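You operate a simulated robot arm through the tools that you are given. There is no shell and no other tool.

You are at the controls of a simulated two-armed robot. One attempt, no reset.

TASK
Brush out the crumb drawer under the metal check.
Fine: red switch off first, on again last; green brush, back on its spot; drawer shut and latched. Set down upright: green brush. Where these are worked on the way, their far stop is far enough and under half their travel is too little: crumb drawer. What is to be rubbed or washed off counts as gone when no trace of it is left.
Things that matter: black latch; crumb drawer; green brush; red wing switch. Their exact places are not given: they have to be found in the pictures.

The check looks at the end state, three seconds after you hand in, the way a careful person would. Anything else that was tipped, shoved, dropped, spilled or broken makes it a failure.

THE ROBOT
Two 7-joint arms with two-finger parallel grippers on one trunk, on a base that drives. Base frame: it is fixed to the floor where the robot stands at the start and does not move with it; the origin is under the middle of the robot, x ahead of it, y to its left, z up. Lengths are in m, angles in rad, forces in N, time in s.
The left shoulder is at the start at [0.07, 0.13, 1.062], the right one opposite. With the tool pointing down near the work surface each hand reaches from about 0.2 to 0.52 m from the robot's upright axis, wherever it stands, measured 20 degrees to its own side. Places, roughly: black latch [0.6, -0.2, 0.8]; crumb drawer [0.7, -0.1, 0.7]; red wing switch [0.4, 0, 0.8]. Payload 1.57 kg a hand.
The tool frame of a hand sits at the grasp point between the pads (the TCP): z along the fingers, y along the line on which they close. The tips reach 0.03 m beyond it. The gripper opens to 0.08 m. The fingers are 0.017 m wide and 0.012 m thick; the gripper's body (0.04 by 0.082 m) begins 0.08 m behind the TCP.
Orientation is that of the tool frame in the base frame, as [roll, pitch, yaw] about the fixed x, y, z axes, in that order (R = Rz(yaw) Ry(pitch) Rx(roll)). With the fingers straight down and closing along the base's y, the tool's x points along the base's -x, its y along +y and its z along -z.

THE INTERFACE
- The arms move only by the tool jog_arm. It takes "left_increments", "right_increments" or both (then of equal length, played together; a hand with none holds still); each is a list of rows, each a list of 3 entries, a list of its own where there are three numbers: the shift along the tool's x, y, z in m, then the turn, a rotation vector about the tool's x, y, z in rad, then the opening in per cent of the stroke, from 0 (shut) to 100 (fully open). In form: [[[x, y, z], [rx, ry, rz], fingers], ...]. A call has 1 to 20 rows; each row shifts and turns the commanded pose from where the row before left it, along the tool's axes as they then stand. Rows are played at 5 a second. More than 0.05 m and 0.15 rad between two rows, or a gripper value outside its range, and nothing of the call is played. Where a pose cannot be reached the arm comes as near as it can. A force on the tool above 40 N (or 10 N above the force at the start of the call, whichever is more), or a blocked arm, ends the call early, and 0.2 s more pass. Each finger travels about 0.108 m/s and halts on what it meets, pressing with about 24 N; the grip force reading is that of the motor and also rises with nothing between the fingers. The clock runs only during rows and for 0.2 s after the last one: add rows that do not move to give the fingers time. The reply holds the time, the measured pose of the TCP, the force on the tool along the base axes, the opening and the grip force, in the units named above and with some noise, with the torque about the TCP (base axes, N m) and any sound that the robot's microphone picked up.
- Cameras (640 x 400 px; columns grow to the right, rows downward): "scene" is now at [0.1243, -0.0202, 1.2698]; the picture's right is [-0.26, -0.96, 0.00], its down [-0.75, 0.20, -0.63] and it looks along [0.61, -0.17, -0.77] (base axes); focal length 281 px, centre (320, 200). "left" rides on the left gripper at [0.072, 0.007, -0.122] in its tool frame; the picture's right is [-0.09, 1.00, 0.00], its down [-0.84, -0.08, -0.54] and it looks along [-0.54, -0.05, 0.84] (tool axes); focal length 238 px, centre (320, 200). "right" rides on the right gripper at [0.072, -0.007, -0.122] in its tool frame; the picture's right is [0.09, 1.00, 0.00], its down [-0.84, 0.08, -0.54] and it looks along [-0.54, 0.05, 0.84] (tool axes); focal length 238 px, centre (320, 200).
- capture(camera): a new picture of that camera. It takes no simulated time.
- raise_lower(by): slides the trunk up (or, below 0, down) by that many m; the arms and the scene camera ride with it, the base frame stays. It gives what a move gives, with no picture.
- roll_base(legs): drives the robot by 1 to 6 legs, each [ahead, left, turn to the left] in m, m and rad, along the robot's own axes; the way and the turn of a leg run together, so that a leg with both is an arc; at most 1.5 m and 3.142 rad a leg. The arms and the cameras ride along, it lands a little off, and it stops where it bumps. It gives what a move gives.
- turn_head(pan, tilt): turns the head with the scene camera to pan (to the left, within 1.501 rad either way) and tilt (down, from -0.506 to 1.204), counted from straight ahead of the robot. It gives what a move gives.
- locate(camera, pixels): there is no depth. For up to 12 entries [column, row, z] of the newest picture of that camera ("zoom" is the newest enlarged one), the place [x, y] in the base frame at which the ray of that pixel passes the height z, good to about 0.003 m. It takes no simulated time.
- zoom(camera, box): a new picture of the part [left, top, right, bottom] of that camera's present view, enlarged. It takes no simulated time.
- close_job(): hands the job in; it is judged then, once.

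Unless the task says otherwise, let go and move clear before handing in.

The tools are called after "Request:" by a JSON object that holds its "op" and its "data". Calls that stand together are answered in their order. jog_arm: Moves the arms, as the interface text tells. Its arguments: {"type":"object","properties":{"left_increments":{"type":"array","items":{"type":"array"}},"right_increments":{"type":"array","items":{"type":"array"}}},"required":[]} The other tools are called the same way: raise_lower (by) slides the trunk up or down; roll_base (legs) drives the base; turn_head (pan, tilt) turns the head that bears the scene camera; capture (camera) takes a picture; locate (camera, pixels) gives the place at which the rays of pixels pass given heights; zoom (camera, box) takes an enlarged picture of a part of a camera's view; close_job () hands the job in.

At the start:

```text
t: 0.0
left_tcp_pos: [0.3549, 0.0317, 1.0182]
left_ee_rot: [3.141, 0.001, -3.141]
left_ft_force: [0.4, 0.6, 0.2]
left_moment: [-0.04, 0.01, 0.04]
left_finger_gap: 0.08
left_finger_force: 0.1
right_tcp_pos: [0.3167, -0.206, 1.0039]
right_ee_rot: [3.141, 0.0, 3.141]
right_ft_force: [0.3, -0.5, 0.4]
right_moment: [0.01, -0.02, 0.01]
right_finger_gap: 0.0798
right_finger_force: 0.1
trunk travel left (down, up): [-0.7, 0.24]
robot x, y, heading: [0.0001, -0.0017, -0.006]
head pan, tilt: [-0.265, 0.885]
```

scene: 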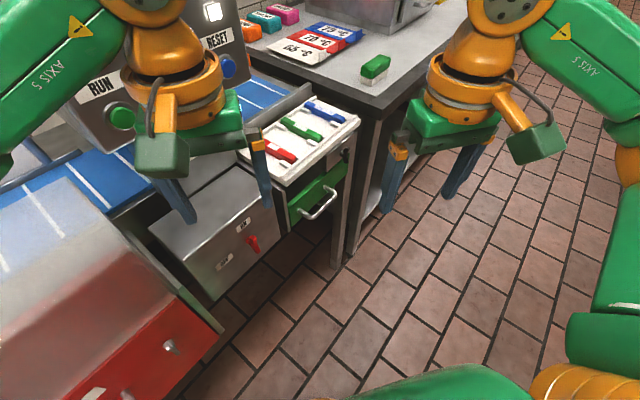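
right: 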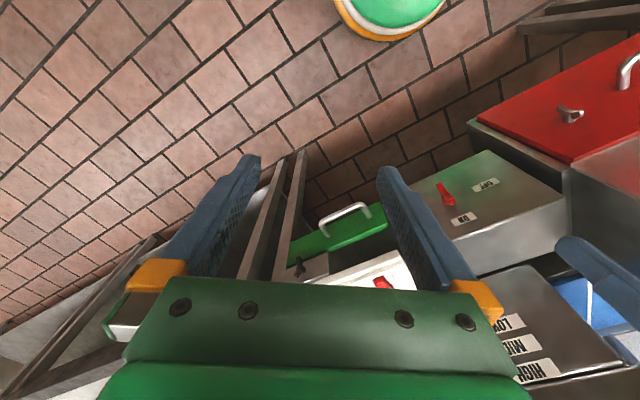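
left: 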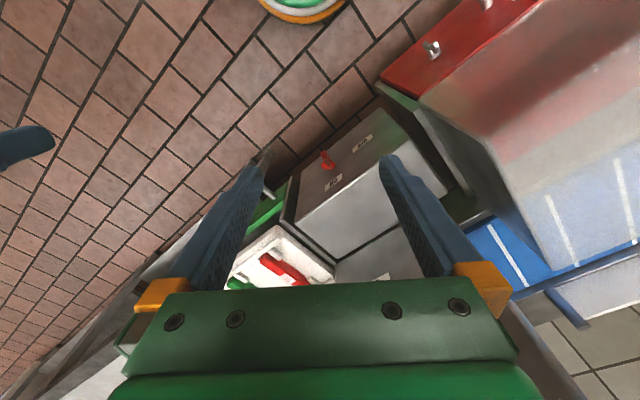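

The scene picture shows a red wing switch on a metal box (about px 253,244), a tray with red/green/blue brushes (px 300,130), a green drawer with a handle (px 318,200), and another green object on the table (px 375,68). I'll look closer before moving.

Request:
{"op": "zoom", "data": {"camera": "scene", "box": [140, 80, 380, 230]}}

Request:
{"op": "zoom", "data": {"camera": "scene", "box": [200, 160, 380, 280]}}

Request:
{"op": "zoom", "data": {"camera": "scene", "box": [220, 0, 460, 150]}}

```text
2.67 times, centred on (260, 155) of scene
```

zoom: 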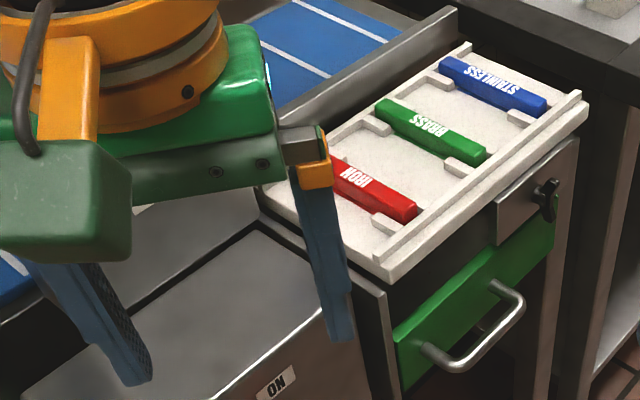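

```text
3.33 times, centred on (290, 220) of scene
```

zoom: 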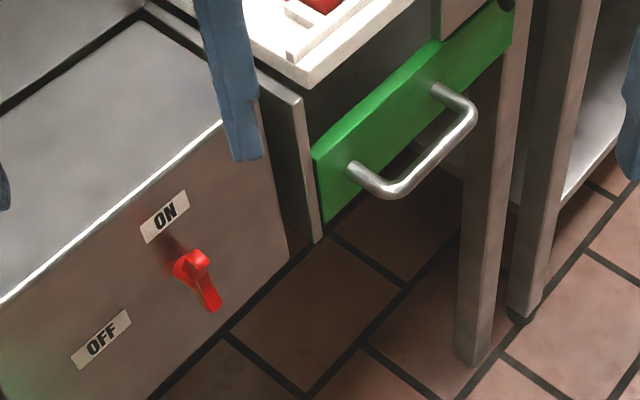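

```text
2.67 times, centred on (340, 75) of scene
```

zoom: 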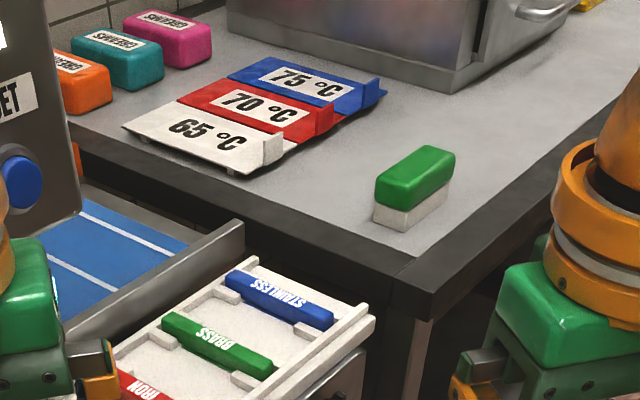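

The zooms show the green brush with white bristles standing on the table (scene px 375,71), the turn latch (px 344,155) above the green drawer front, and the switch between ON and OFF labels. I'll locate these at several heights.

Request:
{"op": "locate", "data": {"camera": "scene", "pixels": [[253, 244, 0.75], [253, 244, 0.8], [253, 244, 0.85], [344, 155, 0.75], [344, 155, 0.8], [344, 155, 0.85], [375, 71, 0.8], [375, 71, 0.85], [375, 71, 0.9], [318, 205, 0.65], [318, 205, 0.7], [318, 205, 0.75]]}}

Request:
{"op": "turn_head", "data": {"pan": -0.4, "tilt": 0.6}}

Request:
{"op": "capture", "data": {"camera": "scene"}}

```text
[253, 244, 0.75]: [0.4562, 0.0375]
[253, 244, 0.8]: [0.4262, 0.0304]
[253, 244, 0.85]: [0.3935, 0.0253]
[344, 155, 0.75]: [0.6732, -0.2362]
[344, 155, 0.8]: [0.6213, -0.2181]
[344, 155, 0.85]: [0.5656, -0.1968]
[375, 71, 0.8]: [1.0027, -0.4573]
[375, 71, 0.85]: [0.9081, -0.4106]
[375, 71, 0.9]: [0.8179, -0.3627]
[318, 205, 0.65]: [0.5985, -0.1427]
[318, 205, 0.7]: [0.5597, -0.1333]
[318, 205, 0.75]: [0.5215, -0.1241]
```

```text
t: 0.8
left_tcp_pos: [0.354, 0.0311, 1.0183]
left_ee_rot: [3.141, 0.0, 3.141]
left_ft_force: [1.3, 0.3, 0.2]
left_moment: [0.02, -0.05, -0.03]
left_finger_gap: 0.08
left_finger_force: 0.1
right_tcp_pos: [0.3178, -0.2057, 1.0034]
right_ee_rot: [-3.141, 0.0, -3.141]
right_ft_force: [0.1, -0.2, -0.3]
right_moment: [0.02, -0.02, 0.02]
right_finger_gap: 0.0799
right_finger_force: 0.0
trunk travel left (down, up): [-0.7, 0.24]
robot x, y, heading: [-0.0011, 0.0008, 0.001]
head pan, tilt: [-0.4, 0.6]
```

```text
taken
```

scene: 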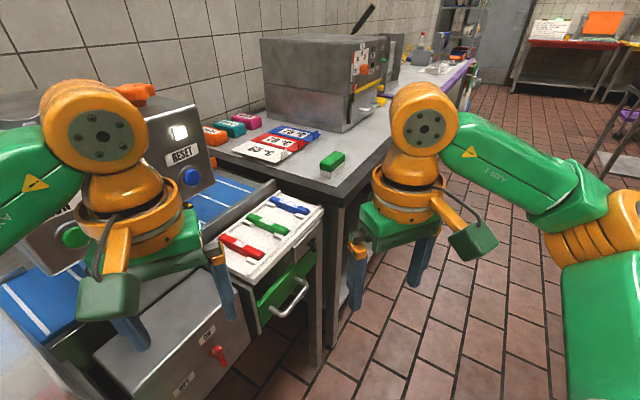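

The counter runs at an angle; the switch, drawer, latch and brush are all in view. I'll zoom in on each from this new head pose.

Request:
{"op": "zoom", "data": {"camera": "scene", "box": [220, 180, 380, 280]}}

Request:
{"op": "zoom", "data": {"camera": "scene", "box": [220, 260, 380, 360]}}

Request:
{"op": "zoom", "data": {"camera": "scene", "box": [240, 110, 400, 210]}}

Request:
{"op": "zoom", "data": {"camera": "scene", "box": [100, 300, 260, 400]}}

```text
4.00 times, centred on (300, 230) of scene
```

zoom: 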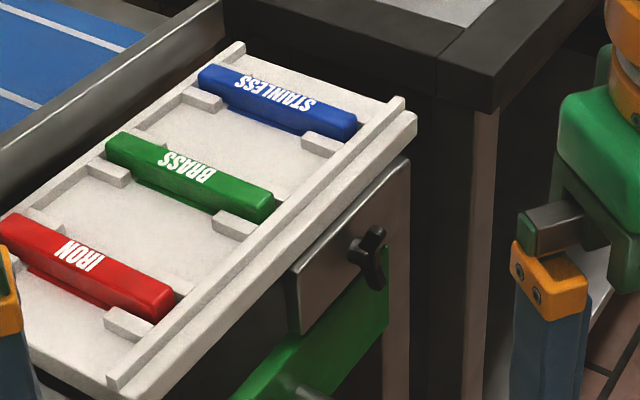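

```text
4.00 times, centred on (300, 310) of scene
```

zoom: 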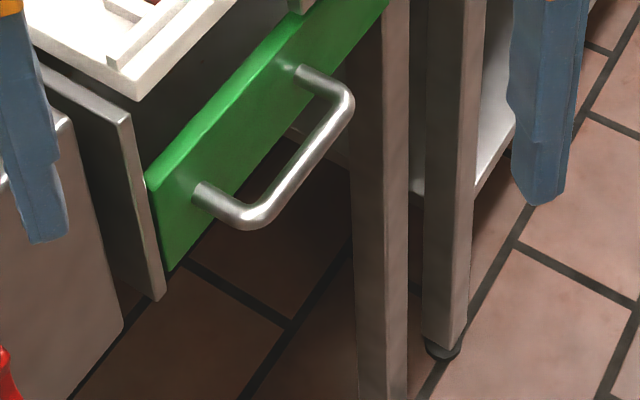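

```text
4.00 times, centred on (320, 160) of scene
```

zoom: 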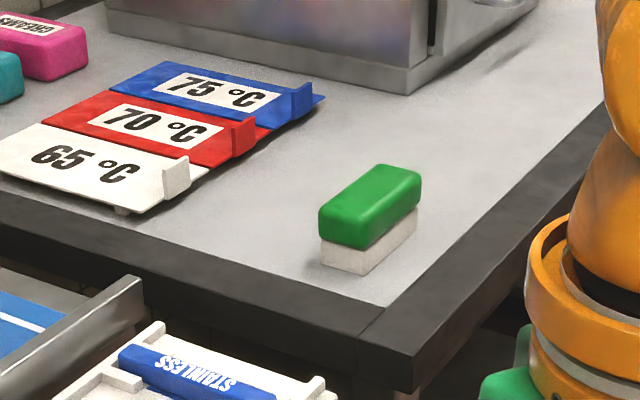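

```text
4.00 times, centred on (180, 350) of scene
```

zoom: 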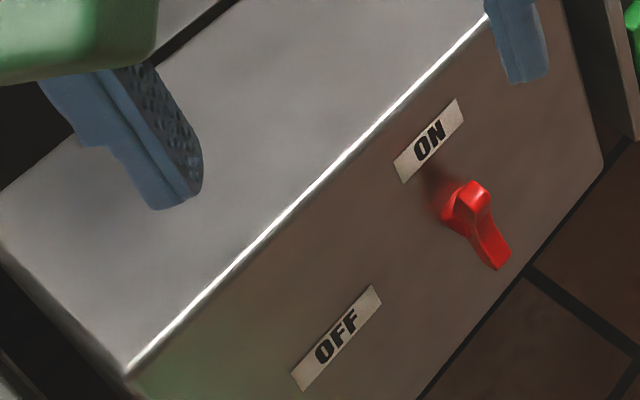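

I can see the switch lever, latch knob, drawer handle and brush clearly. For triangulation I'll raise the trunk (nothing is above the arms) and take the same views again.

Request:
{"op": "locate", "data": {"camera": "scene", "pixels": [[132.5, 393, 0.8], [235.5, 288.75, 0.8], [218.75, 346.25, 0.8], [225, 366.25, 0.8], [247.5, 277.5, 0.85], [323.75, 208.75, 0.85], [312.5, 243.75, 0.8], [343.5, 197.5, 0.85], [320.5, 225.5, 0.85], [330.5, 178.75, 0.85], [344.5, 163, 0.85], [299, 282, 0.7]]}}

Request:
{"op": "raise_lower", "data": {"by": 0.22}}

Request:
{"op": "capture", "data": {"camera": "scene"}}

```text
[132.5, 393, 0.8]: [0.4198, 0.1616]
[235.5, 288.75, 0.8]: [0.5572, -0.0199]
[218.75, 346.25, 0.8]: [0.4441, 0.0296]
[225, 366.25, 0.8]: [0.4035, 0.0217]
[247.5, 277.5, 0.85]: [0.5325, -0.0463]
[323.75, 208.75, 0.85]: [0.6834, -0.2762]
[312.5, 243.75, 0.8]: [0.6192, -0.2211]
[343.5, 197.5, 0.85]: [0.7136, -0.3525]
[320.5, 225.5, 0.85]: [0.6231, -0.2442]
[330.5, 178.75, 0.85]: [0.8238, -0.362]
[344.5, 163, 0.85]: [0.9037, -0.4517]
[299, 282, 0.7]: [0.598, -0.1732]
```

```text
t: 3.1
left_tcp_pos: [0.3535, 0.0309, 1.238]
left_ee_rot: [-3.141, 0.0, 3.141]
left_ft_force: [-0.2, -0.2, -0.3]
left_moment: [0.0, 0.01, 0.01]
left_finger_gap: 0.08
left_finger_force: 0.1
right_tcp_pos: [0.3174, -0.2066, 1.2236]
right_ee_rot: [3.142, -0.002, -3.141]
right_ft_force: [0.5, -0.2, 0.1]
right_moment: [0.02, 0.02, 0.03]
right_finger_gap: 0.08
right_finger_force: 0.1
trunk travel left (down, up): [-0.92, 0.02]
robot x, y, heading: [-0.0013, -0.0023, -0.002]
head pan, tilt: [-0.4, 0.6]
```

```text
taken
```

scene: 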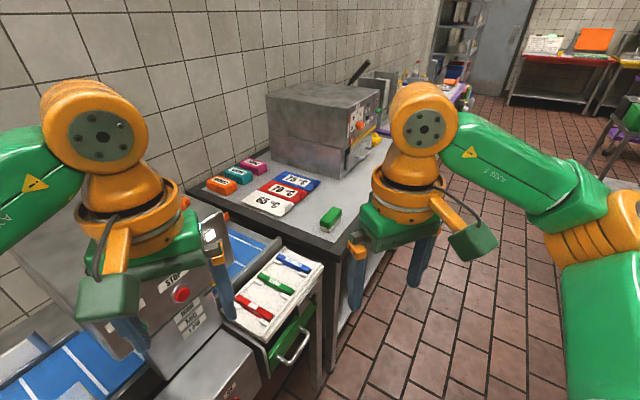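

The view from higher shows the brush at px (331,217), tray and handle at px (295,348), but the switch drops out of frame. I'll tilt the head down and zoom in for matching points.

Request:
{"op": "turn_head", "data": {"pan": -0.4, "tilt": 0.8}}

Request:
{"op": "capture", "data": {"camera": "scene"}}

Request:
{"op": "zoom", "data": {"camera": "scene", "box": [220, 140, 380, 240]}}

Request:
{"op": "zoom", "data": {"camera": "scene", "box": [220, 220, 380, 320]}}

Request:
{"op": "zoom", "data": {"camera": "scene", "box": [120, 280, 280, 380]}}

```text
t: 3.9
left_tcp_pos: [0.3534, 0.0316, 1.238]
left_ee_rot: [3.141, -0.001, 3.141]
left_ft_force: [-0.3, -0.3, 0.9]
left_moment: [-0.03, 0.01, 0.01]
left_finger_gap: 0.0801
left_finger_force: 0.1
right_tcp_pos: [0.3167, -0.2068, 1.2225]
right_ee_rot: [3.141, 0.0, 3.141]
right_ft_force: [0.8, -0.1, 1.3]
right_moment: [0.02, -0.05, -0.02]
right_finger_gap: 0.08
right_finger_force: 0.0
trunk travel left (down, up): [-0.92, 0.02]
robot x, y, heading: [-0.0002, -0.0017, 0.001]
head pan, tilt: [-0.4, 0.799]
```

```text
taken
```

scene: 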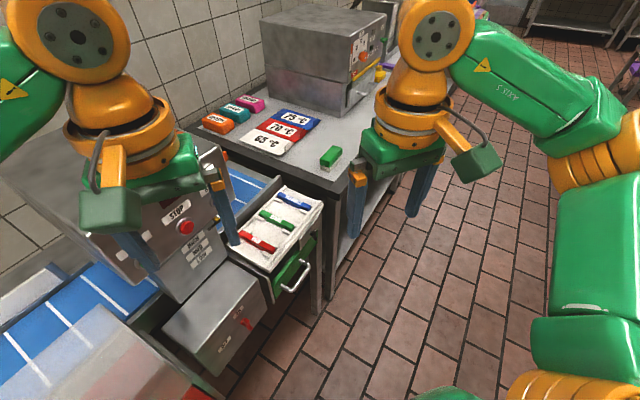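

```text
4.00 times, centred on (300, 190) of scene
```

zoom: 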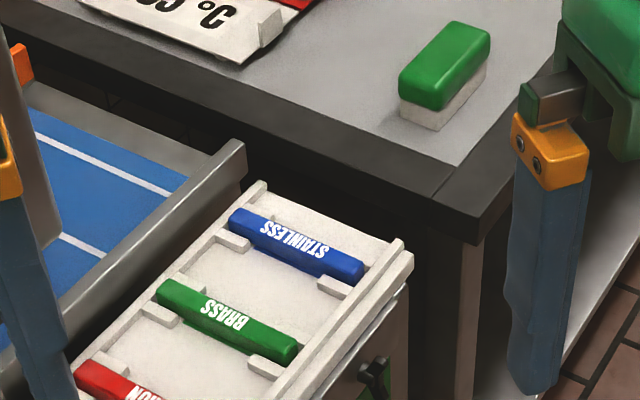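

```text
4.00 times, centred on (300, 270) of scene
```

zoom: 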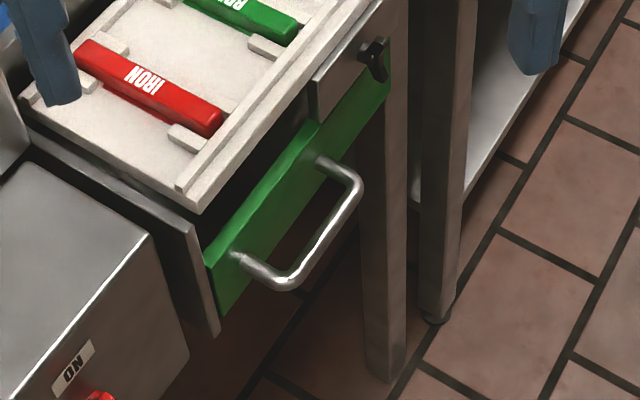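

```text
4.00 times, centred on (200, 330) of scene
```

zoom: 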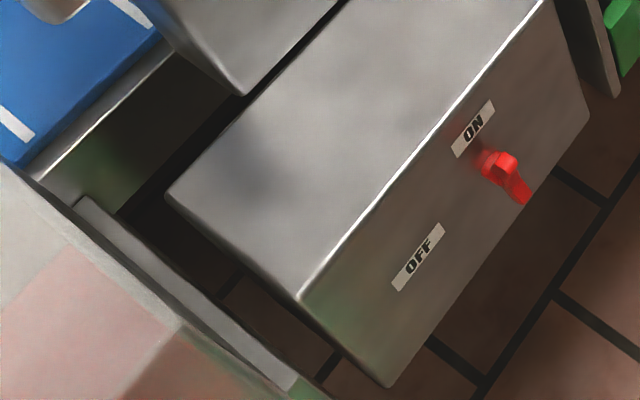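

Corresponding points are now visible in both views (e.g. switch knob at px 246,319; handle corners at px 289,292 and 310,266). I'll take rays at two heights each.

Request:
{"op": "capture", "data": {"camera": "scene"}}

Request:
{"op": "locate", "data": {"camera": "scene", "pixels": [[195, 355.75, 0.8], [256.75, 279.25, 0.8], [246.25, 319.5, 0.8], [250.5, 330, 0.8], [264.5, 266.5, 0.85], [323.25, 203.75, 0.85], [313.75, 235.5, 0.8], [339.5, 193, 0.85], [329.25, 172.75, 0.85], [341.75, 158, 0.85], [288.75, 292.5, 0.7], [310.5, 266.25, 0.7]]}}

Request:
{"op": "locate", "data": {"camera": "scene", "pixels": [[195, 355.75, 0.7], [256.75, 279.25, 0.7], [246.25, 319.5, 0.7], [250.5, 330, 0.7], [264.5, 266.5, 0.75], [323.25, 203.75, 0.75], [313.75, 235.5, 0.7], [339.5, 193, 0.75], [329.25, 172.75, 0.75], [341.75, 158, 0.75], [288.75, 292.5, 0.6], [310.5, 266.25, 0.6]]}}

Request:
{"op": "raise_lower", "data": {"by": -0.22}}

Request:
{"op": "capture", "data": {"camera": "scene"}}

Request:
{"op": "zoom", "data": {"camera": "scene", "box": [220, 90, 380, 190]}}

Request:
{"op": "zoom", "data": {"camera": "scene", "box": [220, 180, 380, 280]}}

Request:
{"op": "zoom", "data": {"camera": "scene", "box": [120, 240, 280, 340]}}

```text
taken
```

scene: 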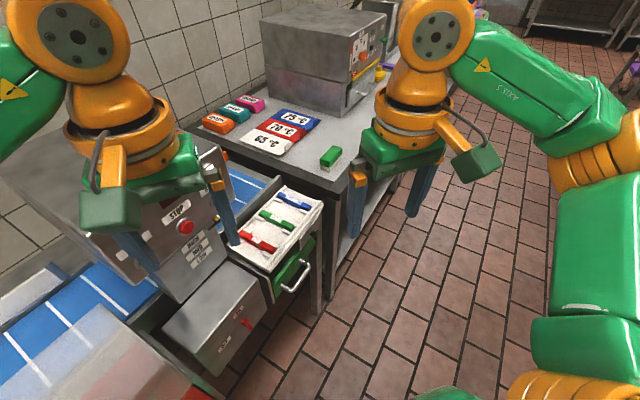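

```text
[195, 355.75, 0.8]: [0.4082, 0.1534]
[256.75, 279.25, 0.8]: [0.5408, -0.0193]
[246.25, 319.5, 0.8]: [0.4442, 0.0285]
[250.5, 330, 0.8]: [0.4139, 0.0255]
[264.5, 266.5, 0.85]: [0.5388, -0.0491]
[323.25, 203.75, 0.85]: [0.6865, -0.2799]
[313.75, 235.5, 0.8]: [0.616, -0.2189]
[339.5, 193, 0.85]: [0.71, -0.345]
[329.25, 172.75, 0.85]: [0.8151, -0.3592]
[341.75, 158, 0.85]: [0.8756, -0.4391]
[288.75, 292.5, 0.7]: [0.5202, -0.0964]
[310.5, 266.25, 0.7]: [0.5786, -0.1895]
```

```text
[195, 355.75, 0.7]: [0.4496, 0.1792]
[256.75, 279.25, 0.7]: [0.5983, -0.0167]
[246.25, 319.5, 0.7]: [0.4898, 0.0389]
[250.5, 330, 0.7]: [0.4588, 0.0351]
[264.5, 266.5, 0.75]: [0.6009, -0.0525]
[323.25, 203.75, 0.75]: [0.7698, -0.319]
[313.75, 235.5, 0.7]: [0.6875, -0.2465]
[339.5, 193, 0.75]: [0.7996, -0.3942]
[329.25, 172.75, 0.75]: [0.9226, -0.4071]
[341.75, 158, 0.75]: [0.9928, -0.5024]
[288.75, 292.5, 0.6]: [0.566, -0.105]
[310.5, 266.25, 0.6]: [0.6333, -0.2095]
```

```text
t: 6.2
left_tcp_pos: [0.3545, 0.0313, 1.0182]
left_ee_rot: [3.141, 0.0, -3.141]
left_ft_force: [0.0, 0.0, -0.1]
left_moment: [0.01, 0.0, 0.04]
left_finger_gap: 0.0797
left_finger_force: 0.1
right_tcp_pos: [0.3178, -0.2067, 1.0038]
right_ee_rot: [3.14, 0.001, 3.142]
right_ft_force: [0.4, -0.6, 0.5]
right_moment: [-0.01, 0.02, 0.02]
right_finger_gap: 0.0799
right_finger_force: 0.1
trunk travel left (down, up): [-0.7, 0.24]
robot x, y, heading: [0.001, 0.0005, 0.001]
head pan, tilt: [-0.4, 0.799]
```

```text
taken
```

scene: 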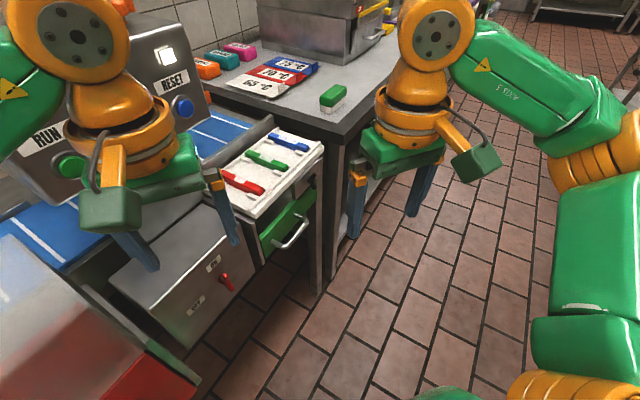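

```text
4.00 times, centred on (300, 140) of scene
```

zoom: 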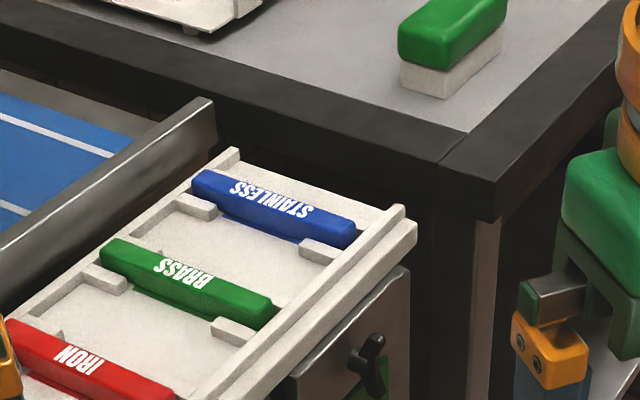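

```text
4.00 times, centred on (300, 230) of scene
```

zoom: 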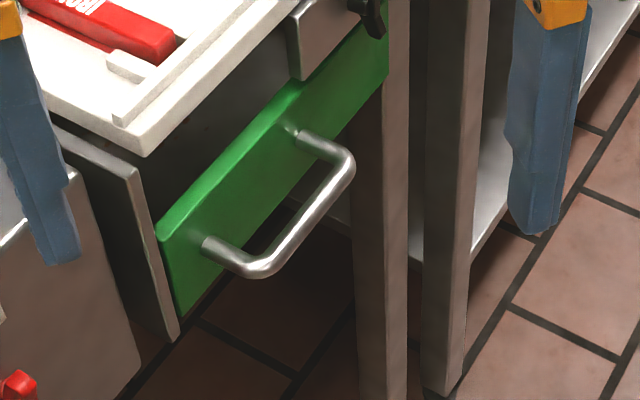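

```text
4.00 times, centred on (200, 290) of scene
```

zoom: 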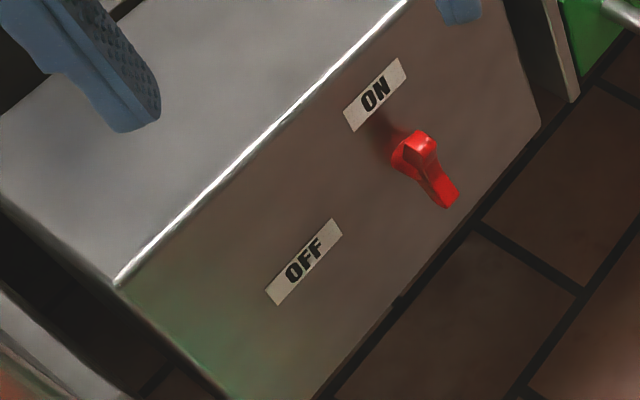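

Same features in the lower view: box corner px (149,311), knob px (226,274), handle corners px (285,249)/(308,220), brush bottom corner px (331,114). I'll take the rays for these.

Request:
{"op": "locate", "data": {"camera": "scene", "pixels": [[148.75, 311.25, 0.8], [238, 223.75, 0.8], [226.25, 273.75, 0.8], [231.25, 291.25, 0.8], [248.75, 210, 0.85], [324, 147, 0.85], [312.5, 180, 0.8], [344, 135.5, 0.85], [330.75, 114.5, 0.85], [345, 99.5, 0.85], [285.5, 249.25, 0.7], [308, 220, 0.7]]}}

Request:
{"op": "locate", "data": {"camera": "scene", "pixels": [[148.75, 311.25, 0.7], [238, 223.75, 0.7], [226.25, 273.75, 0.7], [231.25, 291.25, 0.7], [248.75, 210, 0.75], [324, 147, 0.75], [312.5, 180, 0.7], [344, 135.5, 0.75], [330.75, 114.5, 0.75], [345, 99.5, 0.75], [285.5, 249.25, 0.6], [308, 220, 0.6]]}}

```text
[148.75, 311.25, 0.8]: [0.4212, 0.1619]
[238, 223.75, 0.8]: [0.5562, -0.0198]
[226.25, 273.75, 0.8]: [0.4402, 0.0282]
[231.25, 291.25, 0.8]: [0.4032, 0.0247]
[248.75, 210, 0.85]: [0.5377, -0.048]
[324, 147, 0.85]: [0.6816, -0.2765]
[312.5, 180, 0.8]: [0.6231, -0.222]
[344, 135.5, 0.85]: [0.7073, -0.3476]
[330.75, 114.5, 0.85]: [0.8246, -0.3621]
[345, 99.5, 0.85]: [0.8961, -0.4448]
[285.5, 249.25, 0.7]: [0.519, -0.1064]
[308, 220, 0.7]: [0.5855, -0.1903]
```

```text
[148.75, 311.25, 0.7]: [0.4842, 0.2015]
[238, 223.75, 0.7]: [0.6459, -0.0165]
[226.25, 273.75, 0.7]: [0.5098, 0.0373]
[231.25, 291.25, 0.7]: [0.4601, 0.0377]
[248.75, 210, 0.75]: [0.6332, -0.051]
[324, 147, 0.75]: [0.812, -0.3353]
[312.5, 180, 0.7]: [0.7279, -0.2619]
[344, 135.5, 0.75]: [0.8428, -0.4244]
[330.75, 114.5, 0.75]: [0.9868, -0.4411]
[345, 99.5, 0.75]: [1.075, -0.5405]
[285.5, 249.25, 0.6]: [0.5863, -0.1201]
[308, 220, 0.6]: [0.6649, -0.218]
```

Triangulation puts the counter front about 0.38 m away with its outward normal near [-0.77,-0.63], so the furniture is turned about 0.69 rad from me; the switch is near [0.45,0.03,0.78], the latch near [0.60,-0.21,0.82], and the brush near [0.82,-0.39,0.86]. I'll back off to the right and turn to face the counter squarely.

Request:
{"op": "roll_base", "data": {"legs": [[0.03, -0.36, 0.0]]}}

Request:
{"op": "roll_base", "data": {"legs": [[0.0, 0.0, 0.68]]}}

Request:
{"op": "turn_head", "data": {"pan": 0.0, "tilt": 0.75}}

Request:
{"op": "capture", "data": {"camera": "scene"}}

```text
t: 8.5
left_tcp_pos: [0.3844, -0.3272, 1.0178]
left_ee_rot: [-3.14, 0.001, -3.139]
left_ft_force: [0.1, 0.3, 0.9]
left_moment: [0.0, 0.03, -0.01]
left_finger_gap: 0.0798
left_finger_force: 0.1
right_tcp_pos: [0.3476, -0.5643, 1.0043]
right_ee_rot: [3.141, 0.0, -3.139]
right_ft_force: [-0.3, -0.1, -0.4]
right_moment: [0.01, 0.0, -0.01]
right_finger_gap: 0.08
right_finger_force: 0.0
trunk travel left (down, up): [-0.7, 0.24]
robot x, y, heading: [0.0272, -0.3614, 0.002]
head pan, tilt: [-0.4, 0.799]
```

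```text
t: 10.7
left_tcp_pos: [0.2859, -0.1138, 1.0188]
left_ee_rot: [-3.141, 0.0, -2.461]
left_ft_force: [0.3, 0.0, 0.4]
left_moment: [-0.02, -0.01, 0.02]
left_finger_gap: 0.0803
left_finger_force: 0.0
right_tcp_pos: [0.407, -0.3216, 1.0038]
right_ee_rot: [3.141, 0.001, -2.461]
right_ft_force: [0.1, 0.0, -0.1]
right_moment: [-0.03, 0.01, 0.02]
right_finger_gap: 0.0801
right_finger_force: 0.1
trunk travel left (down, up): [-0.7, 0.24]
robot x, y, heading: [0.0283, -0.3584, 0.679]
head pan, tilt: [-0.4, 0.799]
```

```text
t: 11.6
left_tcp_pos: [0.2856, -0.1142, 1.0177]
left_ee_rot: [3.141, -0.001, -2.461]
left_ft_force: [0.2, 0.5, 0.0]
left_moment: [0.0, -0.03, -0.02]
left_finger_gap: 0.0799
left_finger_force: 0.1
right_tcp_pos: [0.4081, -0.3219, 1.0037]
right_ee_rot: [3.141, 0.0, -2.461]
right_ft_force: [0.4, 0.4, -0.9]
right_moment: [0.02, 0.01, 0.03]
right_finger_gap: 0.0798
right_finger_force: 0.0
trunk travel left (down, up): [-0.7, 0.24]
robot x, y, heading: [0.0308, -0.3588, 0.678]
head pan, tilt: [0.0, 0.75]
```

```text
taken
```

scene: 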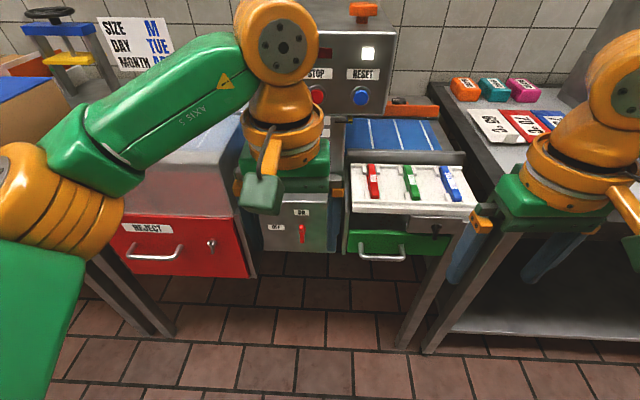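

Now I face the counter nearly square: switch at px (303,234), drawer handle px (381,255), latch px (435,228). I'll zoom in on these.

Request:
{"op": "zoom", "data": {"camera": "scene", "box": [340, 190, 500, 290]}}

Request:
{"op": "zoom", "data": {"camera": "scene", "box": [240, 180, 360, 255]}}

Request:
{"op": "zoom", "data": {"camera": "scene", "box": [330, 60, 570, 210]}}

```text
4.00 times, centred on (420, 240) of scene
```

zoom: 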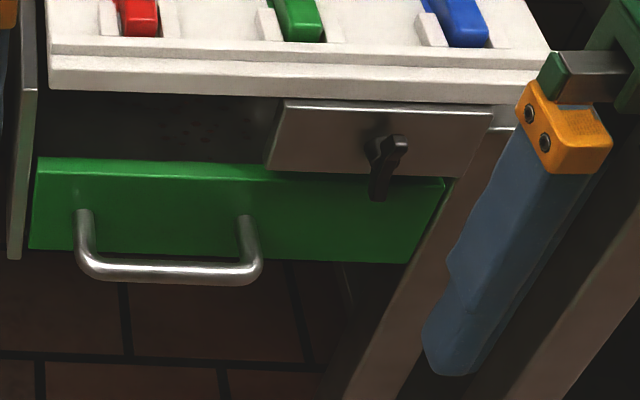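

```text
5.33 times, centred on (300, 218) of scene
```

zoom: 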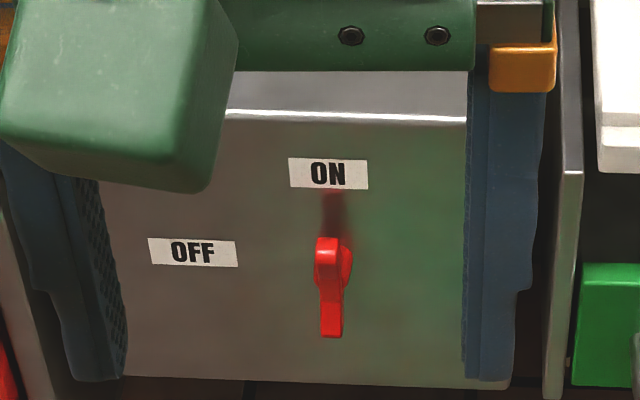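

```text
2.67 times, centred on (450, 135) of scene
```

zoom: 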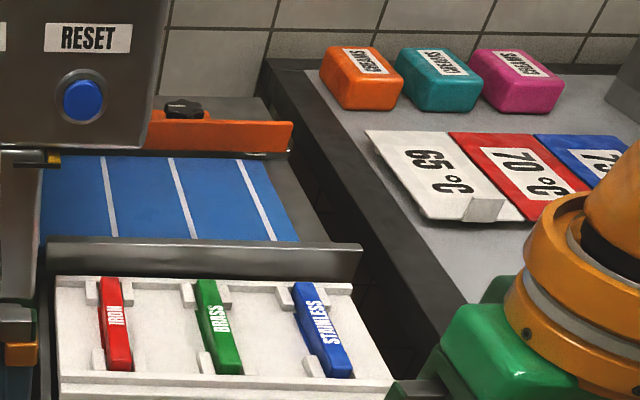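

The drawer front, handle, and latch wing hanging over the green front are clear. I'll check the furniture's exact angle using straight edges in this view.

Request:
{"op": "capture", "data": {"camera": "scene"}}

Request:
{"op": "locate", "data": {"camera": "scene", "pixels": [[352.5, 203.75, 0.85], [478.75, 207, 0.85], [350, 229.25, 0.76], [451.25, 235, 0.76], [282.2, 201.5, 0.86], [327.75, 203, 0.86], [302, 233, 0.78], [302, 240, 0.75], [364, 256, 0.72], [400, 257, 0.72], [435, 228, 0.82], [434, 238, 0.78]]}}

Request:
{"op": "zoom", "data": {"camera": "right", "box": [0, 0, 640, 400]}}

Request:
{"op": "zoom", "data": {"camera": "left", "box": [0, 0, 640, 400]}}

```text
taken
```

scene: 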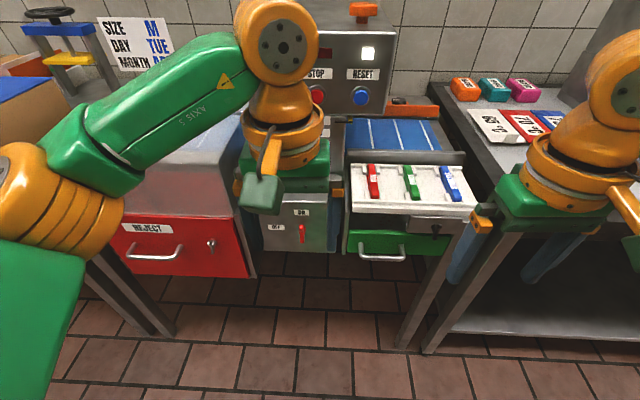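

```text
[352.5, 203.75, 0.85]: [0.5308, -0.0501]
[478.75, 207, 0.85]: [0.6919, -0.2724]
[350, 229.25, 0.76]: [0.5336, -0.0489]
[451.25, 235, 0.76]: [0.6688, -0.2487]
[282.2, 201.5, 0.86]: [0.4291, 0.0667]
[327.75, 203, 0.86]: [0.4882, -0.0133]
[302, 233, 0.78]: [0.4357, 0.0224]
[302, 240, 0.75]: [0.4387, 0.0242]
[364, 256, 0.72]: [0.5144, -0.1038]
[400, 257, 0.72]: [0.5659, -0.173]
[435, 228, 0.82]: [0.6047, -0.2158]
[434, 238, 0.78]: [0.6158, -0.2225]
```

```text
1.00 times, centred on (320, 200) of right (not enlarged: the box is as wide or as high as the picture)
```

zoom: 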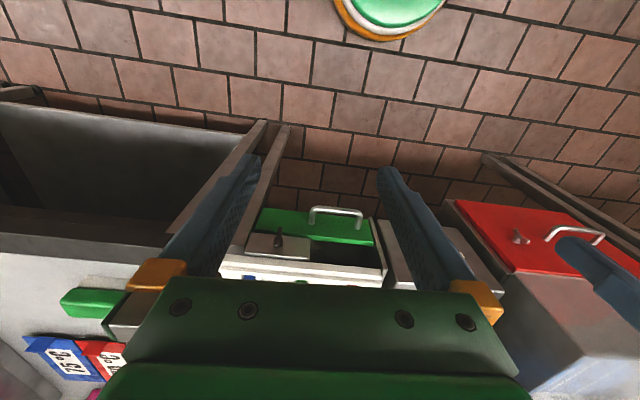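

```text
1.00 times, centred on (320, 200) of left (not enlarged: the box is as wide or as high as the picture)
```

zoom: 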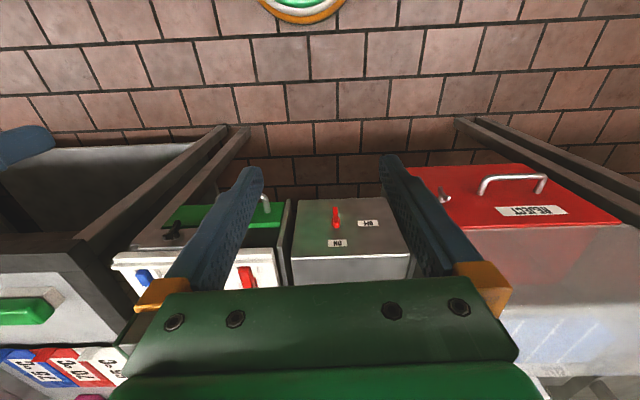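

Edges give a furniture yaw near 0.63 rad (t-direction about -54°), so my heading 0.678 is about 0.05 too far left. I'll correct the heading and re-measure.

Request:
{"op": "roll_base", "data": {"legs": [[0.0, 0.0, -0.05]]}}

Request:
{"op": "turn_head", "data": {"pan": 0.0, "tilt": 0.85}}

Request:
{"op": "capture", "data": {"camera": "scene"}}

Request:
{"op": "zoom", "data": {"camera": "scene", "box": [340, 150, 500, 250]}}

Request:
{"op": "zoom", "data": {"camera": "scene", "box": [230, 150, 350, 225]}}

```text
t: 12.4
left_tcp_pos: [0.2972, -0.1258, 1.0177]
left_ee_rot: [-3.14, 0.002, -2.511]
left_ft_force: [-0.1, -0.1, 0.3]
left_moment: [-0.02, 0.02, 0.0]
left_finger_gap: 0.0798
left_finger_force: 0.1
right_tcp_pos: [0.4083, -0.3388, 1.0035]
right_ee_rot: [-3.141, 0.001, -2.512]
right_ft_force: [-0.4, 0.0, 0.5]
right_moment: [-0.04, 0.05, 0.0]
right_finger_gap: 0.0798
right_finger_force: 0.1
trunk travel left (down, up): [-0.7, 0.24]
robot x, y, heading: [0.0327, -0.3632, 0.634]
head pan, tilt: [0.0, 0.75]
```

```text
t: 13.1
left_tcp_pos: [0.2962, -0.1258, 1.017]
left_ee_rot: [3.141, 0.0, -2.511]
left_ft_force: [0.5, -1.0, 0.5]
left_moment: [-0.03, 0.0, 0.01]
left_finger_gap: 0.0799
left_finger_force: 0.1
right_tcp_pos: [0.4085, -0.3391, 1.0032]
right_ee_rot: [3.14, 0.0, -2.512]
right_ft_force: [-0.1, 0.1, 0.6]
right_moment: [0.0, 0.0, -0.02]
right_finger_gap: 0.0799
right_finger_force: 0.0
trunk travel left (down, up): [-0.7, 0.24]
robot x, y, heading: [0.028, -0.3571, 0.635]
head pan, tilt: [0.0, 0.85]
```

```text
taken
```

scene: 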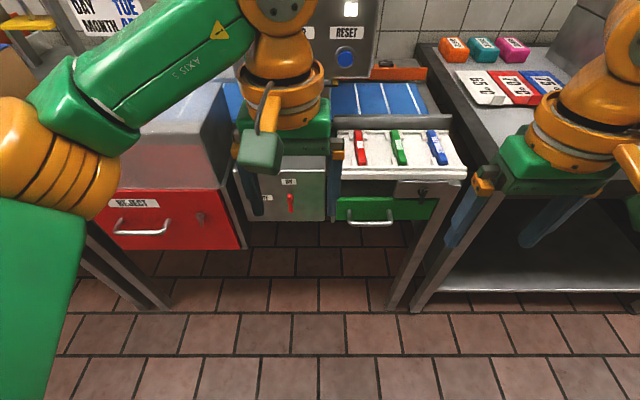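

```text
4.00 times, centred on (420, 200) of scene
```

zoom: 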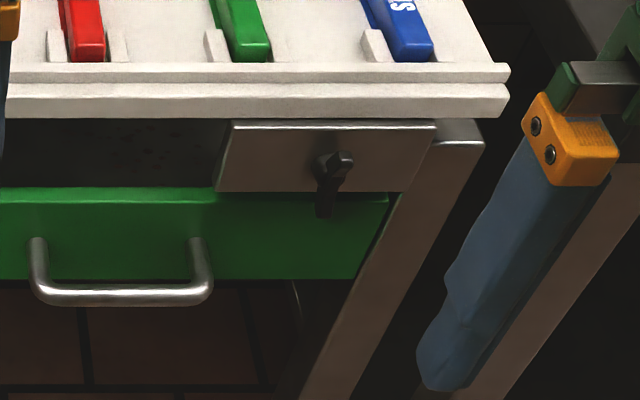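

```text
5.33 times, centred on (290, 188) of scene
```

zoom: 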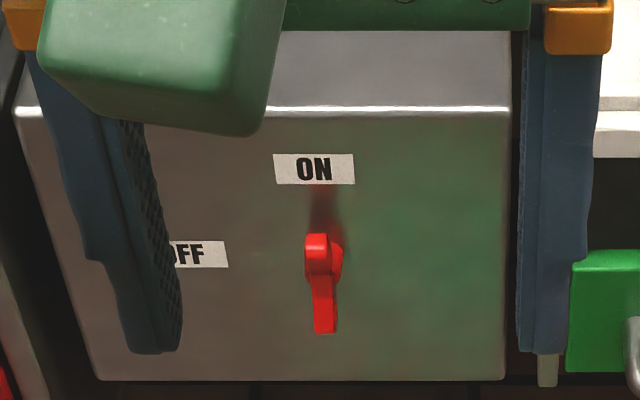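

The edges are now level in the picture, so my heading matches the furniture. I'll look at the switch through the left hand camera to triangulate it from a second position.

Request:
{"op": "zoom", "data": {"camera": "left", "box": [260, 170, 420, 270]}}

Request:
{"op": "zoom", "data": {"camera": "left", "box": [100, 170, 300, 295]}}

Request:
{"op": "zoom", "data": {"camera": "right", "box": [200, 170, 440, 320]}}

Request:
{"op": "zoom", "data": {"camera": "right", "box": [0, 230, 200, 355]}}

```text
4.00 times, centred on (340, 220) of left
```

zoom: 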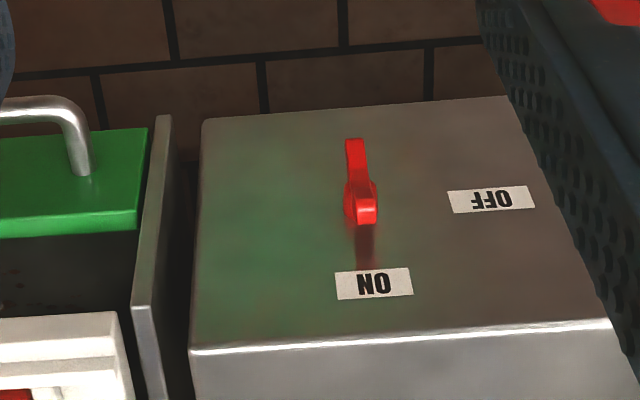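

```text
3.20 times, centred on (200, 232) of left
```

zoom: 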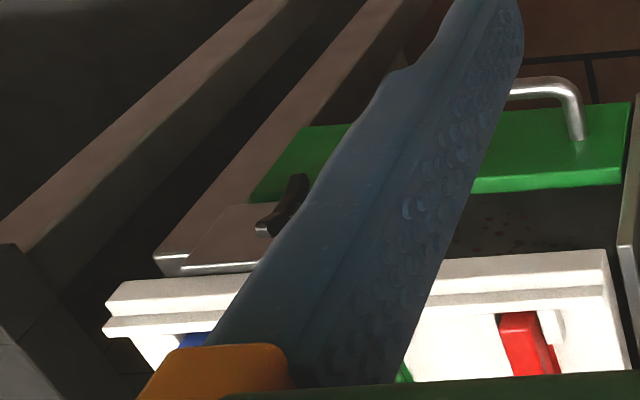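

```text
2.67 times, centred on (320, 245) of right
```

zoom: 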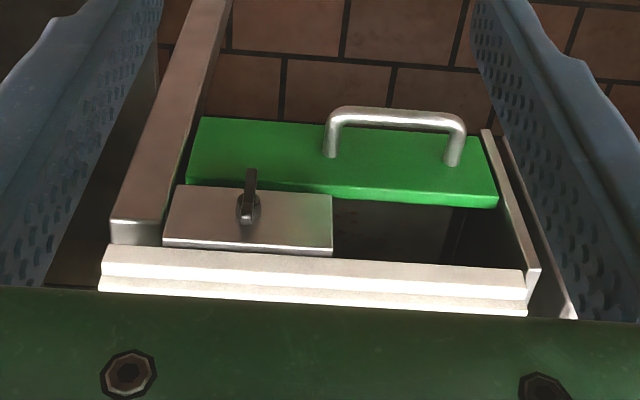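

```text
3.20 times, centred on (100, 292) of right
```

zoom: 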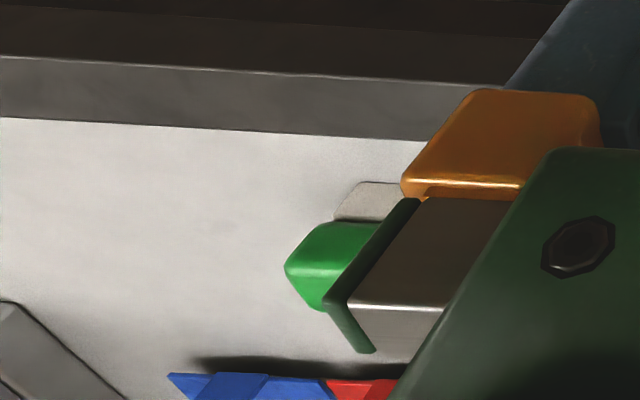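

The left camera shows the wing clearly (tail end px ~349,205; head end px ~352,225) and OFF a quarter-turn away. I'll triangulate wing, handle, latch and drawer points from scene and hand cameras.

Request:
{"op": "capture", "data": {"camera": "left"}}

Request:
{"op": "capture", "data": {"camera": "right"}}

Request:
{"op": "locate", "data": {"camera": "left", "pixels": [[351.75, 225.5, 0.8], [351.75, 225.5, 0.7], [348.75, 205.5, 0.8], [348.75, 205.5, 0.7], [350, 217.5, 0.8], [350, 217.5, 0.7], [353, 241, 0.8], [353, 241, 0.7], [382, 219, 0.8], [382, 219, 0.7], [307, 257, 0.8], [307, 257, 0.7]]}}

Request:
{"op": "locate", "data": {"camera": "scene", "pixels": [[289.25, 195.1, 0.8], [289.25, 195.1, 0.7], [290.9, 212.75, 0.8], [290.9, 212.75, 0.7], [292.5, 199.5, 0.8], [292.5, 199.5, 0.7], [289, 182, 0.8], [289, 182, 0.7], [324.7, 171, 0.8], [324.7, 171, 0.7]]}}

Request:
{"op": "locate", "data": {"camera": "right", "pixels": [[333, 193, 0.8], [333, 193, 0.7], [483.5, 199.5, 0.8], [483.5, 199.5, 0.7]]}}

```text
taken
```

left: 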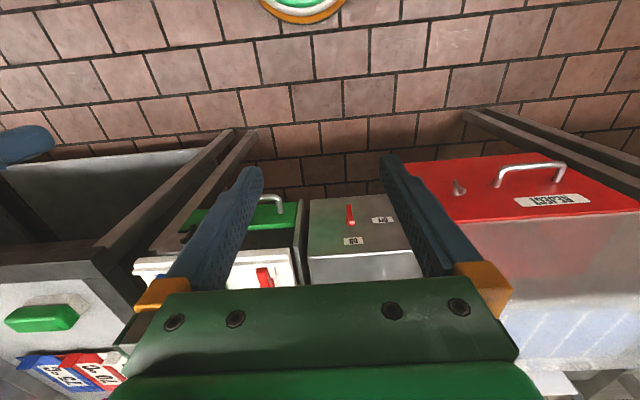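

```text
taken
```

right: 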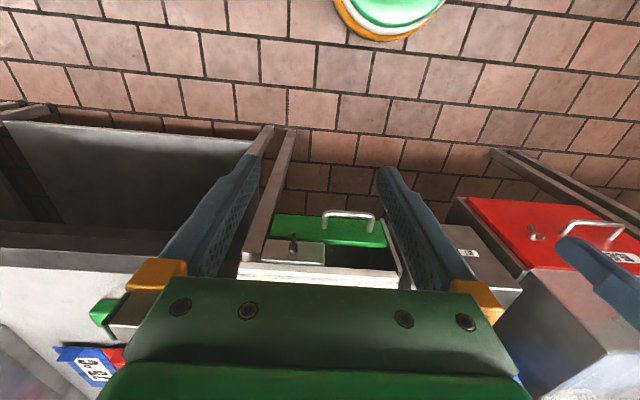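

```text
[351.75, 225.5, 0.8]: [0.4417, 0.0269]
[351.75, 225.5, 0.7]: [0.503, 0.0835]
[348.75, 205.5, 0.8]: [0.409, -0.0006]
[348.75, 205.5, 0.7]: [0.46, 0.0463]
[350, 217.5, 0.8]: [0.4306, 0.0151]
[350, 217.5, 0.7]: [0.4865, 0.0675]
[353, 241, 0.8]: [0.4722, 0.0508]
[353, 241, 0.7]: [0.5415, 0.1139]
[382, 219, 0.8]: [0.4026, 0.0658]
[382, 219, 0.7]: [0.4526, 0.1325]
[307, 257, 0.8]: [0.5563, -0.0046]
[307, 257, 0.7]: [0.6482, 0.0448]
```

```text
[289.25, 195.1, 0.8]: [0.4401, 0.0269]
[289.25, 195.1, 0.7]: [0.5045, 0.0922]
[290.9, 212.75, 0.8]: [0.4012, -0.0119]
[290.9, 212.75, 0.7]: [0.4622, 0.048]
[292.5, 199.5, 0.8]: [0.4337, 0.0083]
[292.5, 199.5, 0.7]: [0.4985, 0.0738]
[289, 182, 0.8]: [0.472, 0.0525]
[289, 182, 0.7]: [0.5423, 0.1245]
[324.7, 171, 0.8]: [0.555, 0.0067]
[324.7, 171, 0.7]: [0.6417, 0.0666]
```

```text
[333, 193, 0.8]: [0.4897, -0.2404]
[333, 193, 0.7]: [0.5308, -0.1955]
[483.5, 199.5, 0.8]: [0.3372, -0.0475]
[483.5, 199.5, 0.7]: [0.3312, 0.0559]
```

All views agree on the wing: head end z≈0.80, tail z≈0.725, pivot near z≈0.77 at [~0.44, 0.03], with ON above and OFF left, so OFF is a quarter-turn counter-clockwise. I'll swing the left hand down to horizontal facing the switch, in two halves to check reach.

Request:
{"op": "jog_arm", "data": {"left_increments": [[[-0.0095, 0.0035, 0.0221], [0, -0.1428, 0], 80], [[-0.0063, 0.0035, 0.0232], [0, -0.1428, 0], 80], [[-0.0029, 0.0035, 0.0239], [0, -0.1428, 0], 80], [[0.0005, 0.0035, 0.024], [0, -0.1428, 0], 80], [[0.004, 0.0035, 0.0237], [0, -0.1428, 0], 80]]}}

```text
t: 14.3
left_tcp_pos: [0.3266, -0.0839, 0.9082]
left_ee_rot: [-3.14, 0.713, -2.508]
left_ft_force: [-0.3, -0.2, -0.7]
left_moment: [-0.02, 0.0, 0.03]
left_finger_gap: 0.0638
left_finger_force: 0.0
right_tcp_pos: [0.4085, -0.3396, 1.0024]
right_ee_rot: [-3.141, -0.002, -2.511]
right_ft_force: [-0.1, -0.3, -0.1]
right_moment: [0.0, 0.0, -0.06]
right_finger_gap: 0.0799
right_finger_force: 0.0
trunk travel left (down, up): [-0.7, 0.24]
robot x, y, heading: [0.0298, -0.3613, 0.627]
head pan, tilt: [0.0, 0.85]
```

The arm follows well (pitch 0.713, z 0.908). Continuing the swing to horizontal.

Request:
{"op": "jog_arm", "data": {"left_increments": [[[0.0073, 0.0035, 0.0229], [0, -0.1428, 0], 80], [[0.0105, 0.0035, 0.0217], [0, -0.1428, 0], 80], [[0.0135, 0.0035, 0.0199], [0, -0.1428, 0], 80], [[0.0162, 0.0035, 0.0178], [0, -0.1428, 0], 80], [[0.0185, 0.0035, 0.0153], [0, -0.1428, 0], 80], [[0.0205, 0.0035, 0.0125], [0, -0.1428, 0], 80]]}}

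Request:
{"op": "capture", "data": {"camera": "left"}}

Request:
{"op": "capture", "data": {"camera": "scene"}}

```text
t: 15.7
left_tcp_pos: [0.3905, -0.1092, 0.8639]
left_ee_rot: [3.084, 1.565, -2.558]
left_ft_force: [-1.4, -0.4, -0.1]
left_moment: [-0.02, -0.02, 0.02]
left_finger_gap: 0.064
left_finger_force: 0.1
left hand out of reach, approached as far as the arm can: row 4, 5, 6
right_tcp_pos: [0.4088, -0.3402, 1.004]
right_ee_rot: [3.139, 0.001, -2.511]
right_ft_force: [-0.1, 0.0, 0.3]
right_moment: [0.03, 0.01, -0.02]
right_finger_gap: 0.08
right_finger_force: 0.0
trunk travel left (down, up): [-0.7, 0.24]
robot x, y, heading: [0.0277, -0.3591, 0.63]
head pan, tilt: [0.0, 0.85]
```

```text
taken
```

left: 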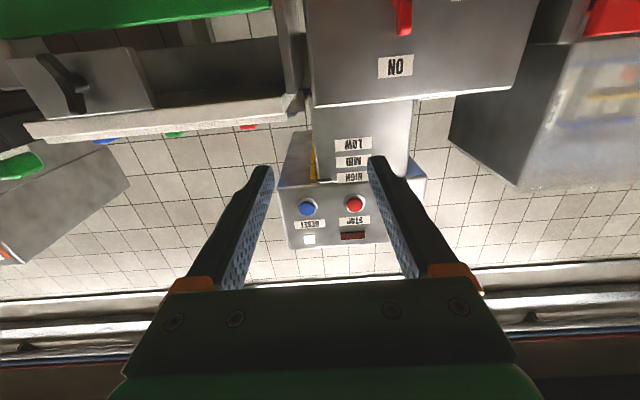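

```text
taken
```

scene: 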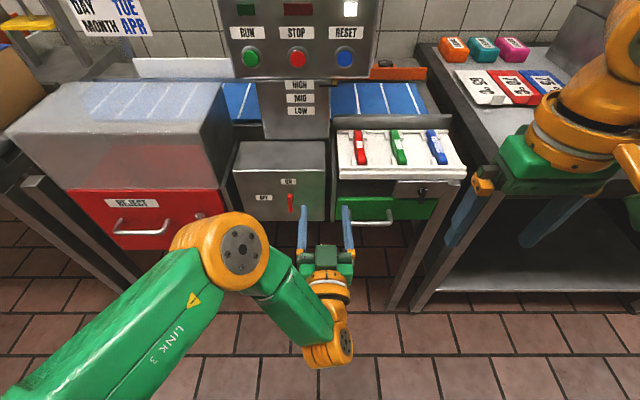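

The left arm hit its reach limit at n≈0.25, z≈0.864 (too high and 8 cm too far right). Lowering the trunk by about 0.095 will bring the horizontal hand to switch height; first I check clearance of the elbow to the red REJECT front.

Request:
{"op": "locate", "data": {"camera": "scene", "pixels": [[218, 255, 0.8], [218, 255, 0.9], [222, 190, 0.75], [222, 190, 0.85], [140, 234, 0.65], [140, 234, 0.75], [239, 152, 0.86], [325, 152, 0.86], [75, 192, 0.75], [75, 192, 0.85]]}}

Request:
{"op": "raise_lower", "data": {"by": -0.095}}

Request:
{"op": "capture", "data": {"camera": "left"}}

Request:
{"op": "capture", "data": {"camera": "scene"}}

```text
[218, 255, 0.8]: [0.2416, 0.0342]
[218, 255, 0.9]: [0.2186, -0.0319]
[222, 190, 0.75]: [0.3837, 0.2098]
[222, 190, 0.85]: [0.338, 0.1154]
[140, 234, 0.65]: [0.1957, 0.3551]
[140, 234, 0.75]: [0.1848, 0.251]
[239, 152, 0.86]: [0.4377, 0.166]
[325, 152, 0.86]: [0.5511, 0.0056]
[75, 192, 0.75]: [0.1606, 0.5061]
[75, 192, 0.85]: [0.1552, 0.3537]
```

```text
t: 17.0
left_tcp_pos: [0.3889, -0.1084, 0.7685]
left_ee_rot: [-3.119, 1.563, -2.477]
left_ft_force: [0.3, 0.4, 0.7]
left_moment: [-0.02, -0.04, -0.02]
left_finger_gap: 0.064
left_finger_force: 0.0
right_tcp_pos: [0.4083, -0.339, 0.9079]
right_ee_rot: [3.14, -0.001, -2.511]
right_ft_force: [0.2, 0.2, 0.4]
right_moment: [0.0, 0.0, -0.01]
right_finger_gap: 0.0798
right_finger_force: 0.0
trunk travel left (down, up): [-0.605, 0.335]
robot x, y, heading: [0.0286, -0.3586, 0.63]
head pan, tilt: [0.0, 0.85]
```

```text
taken
```

left: 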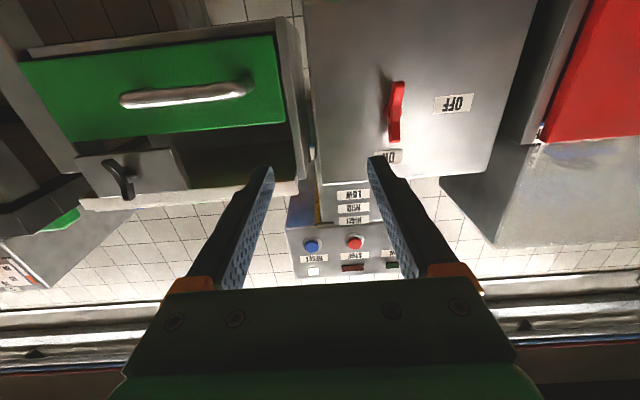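

```text
taken
```

scene: 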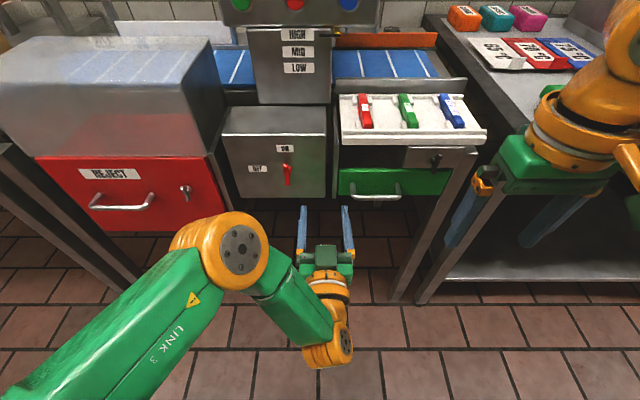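

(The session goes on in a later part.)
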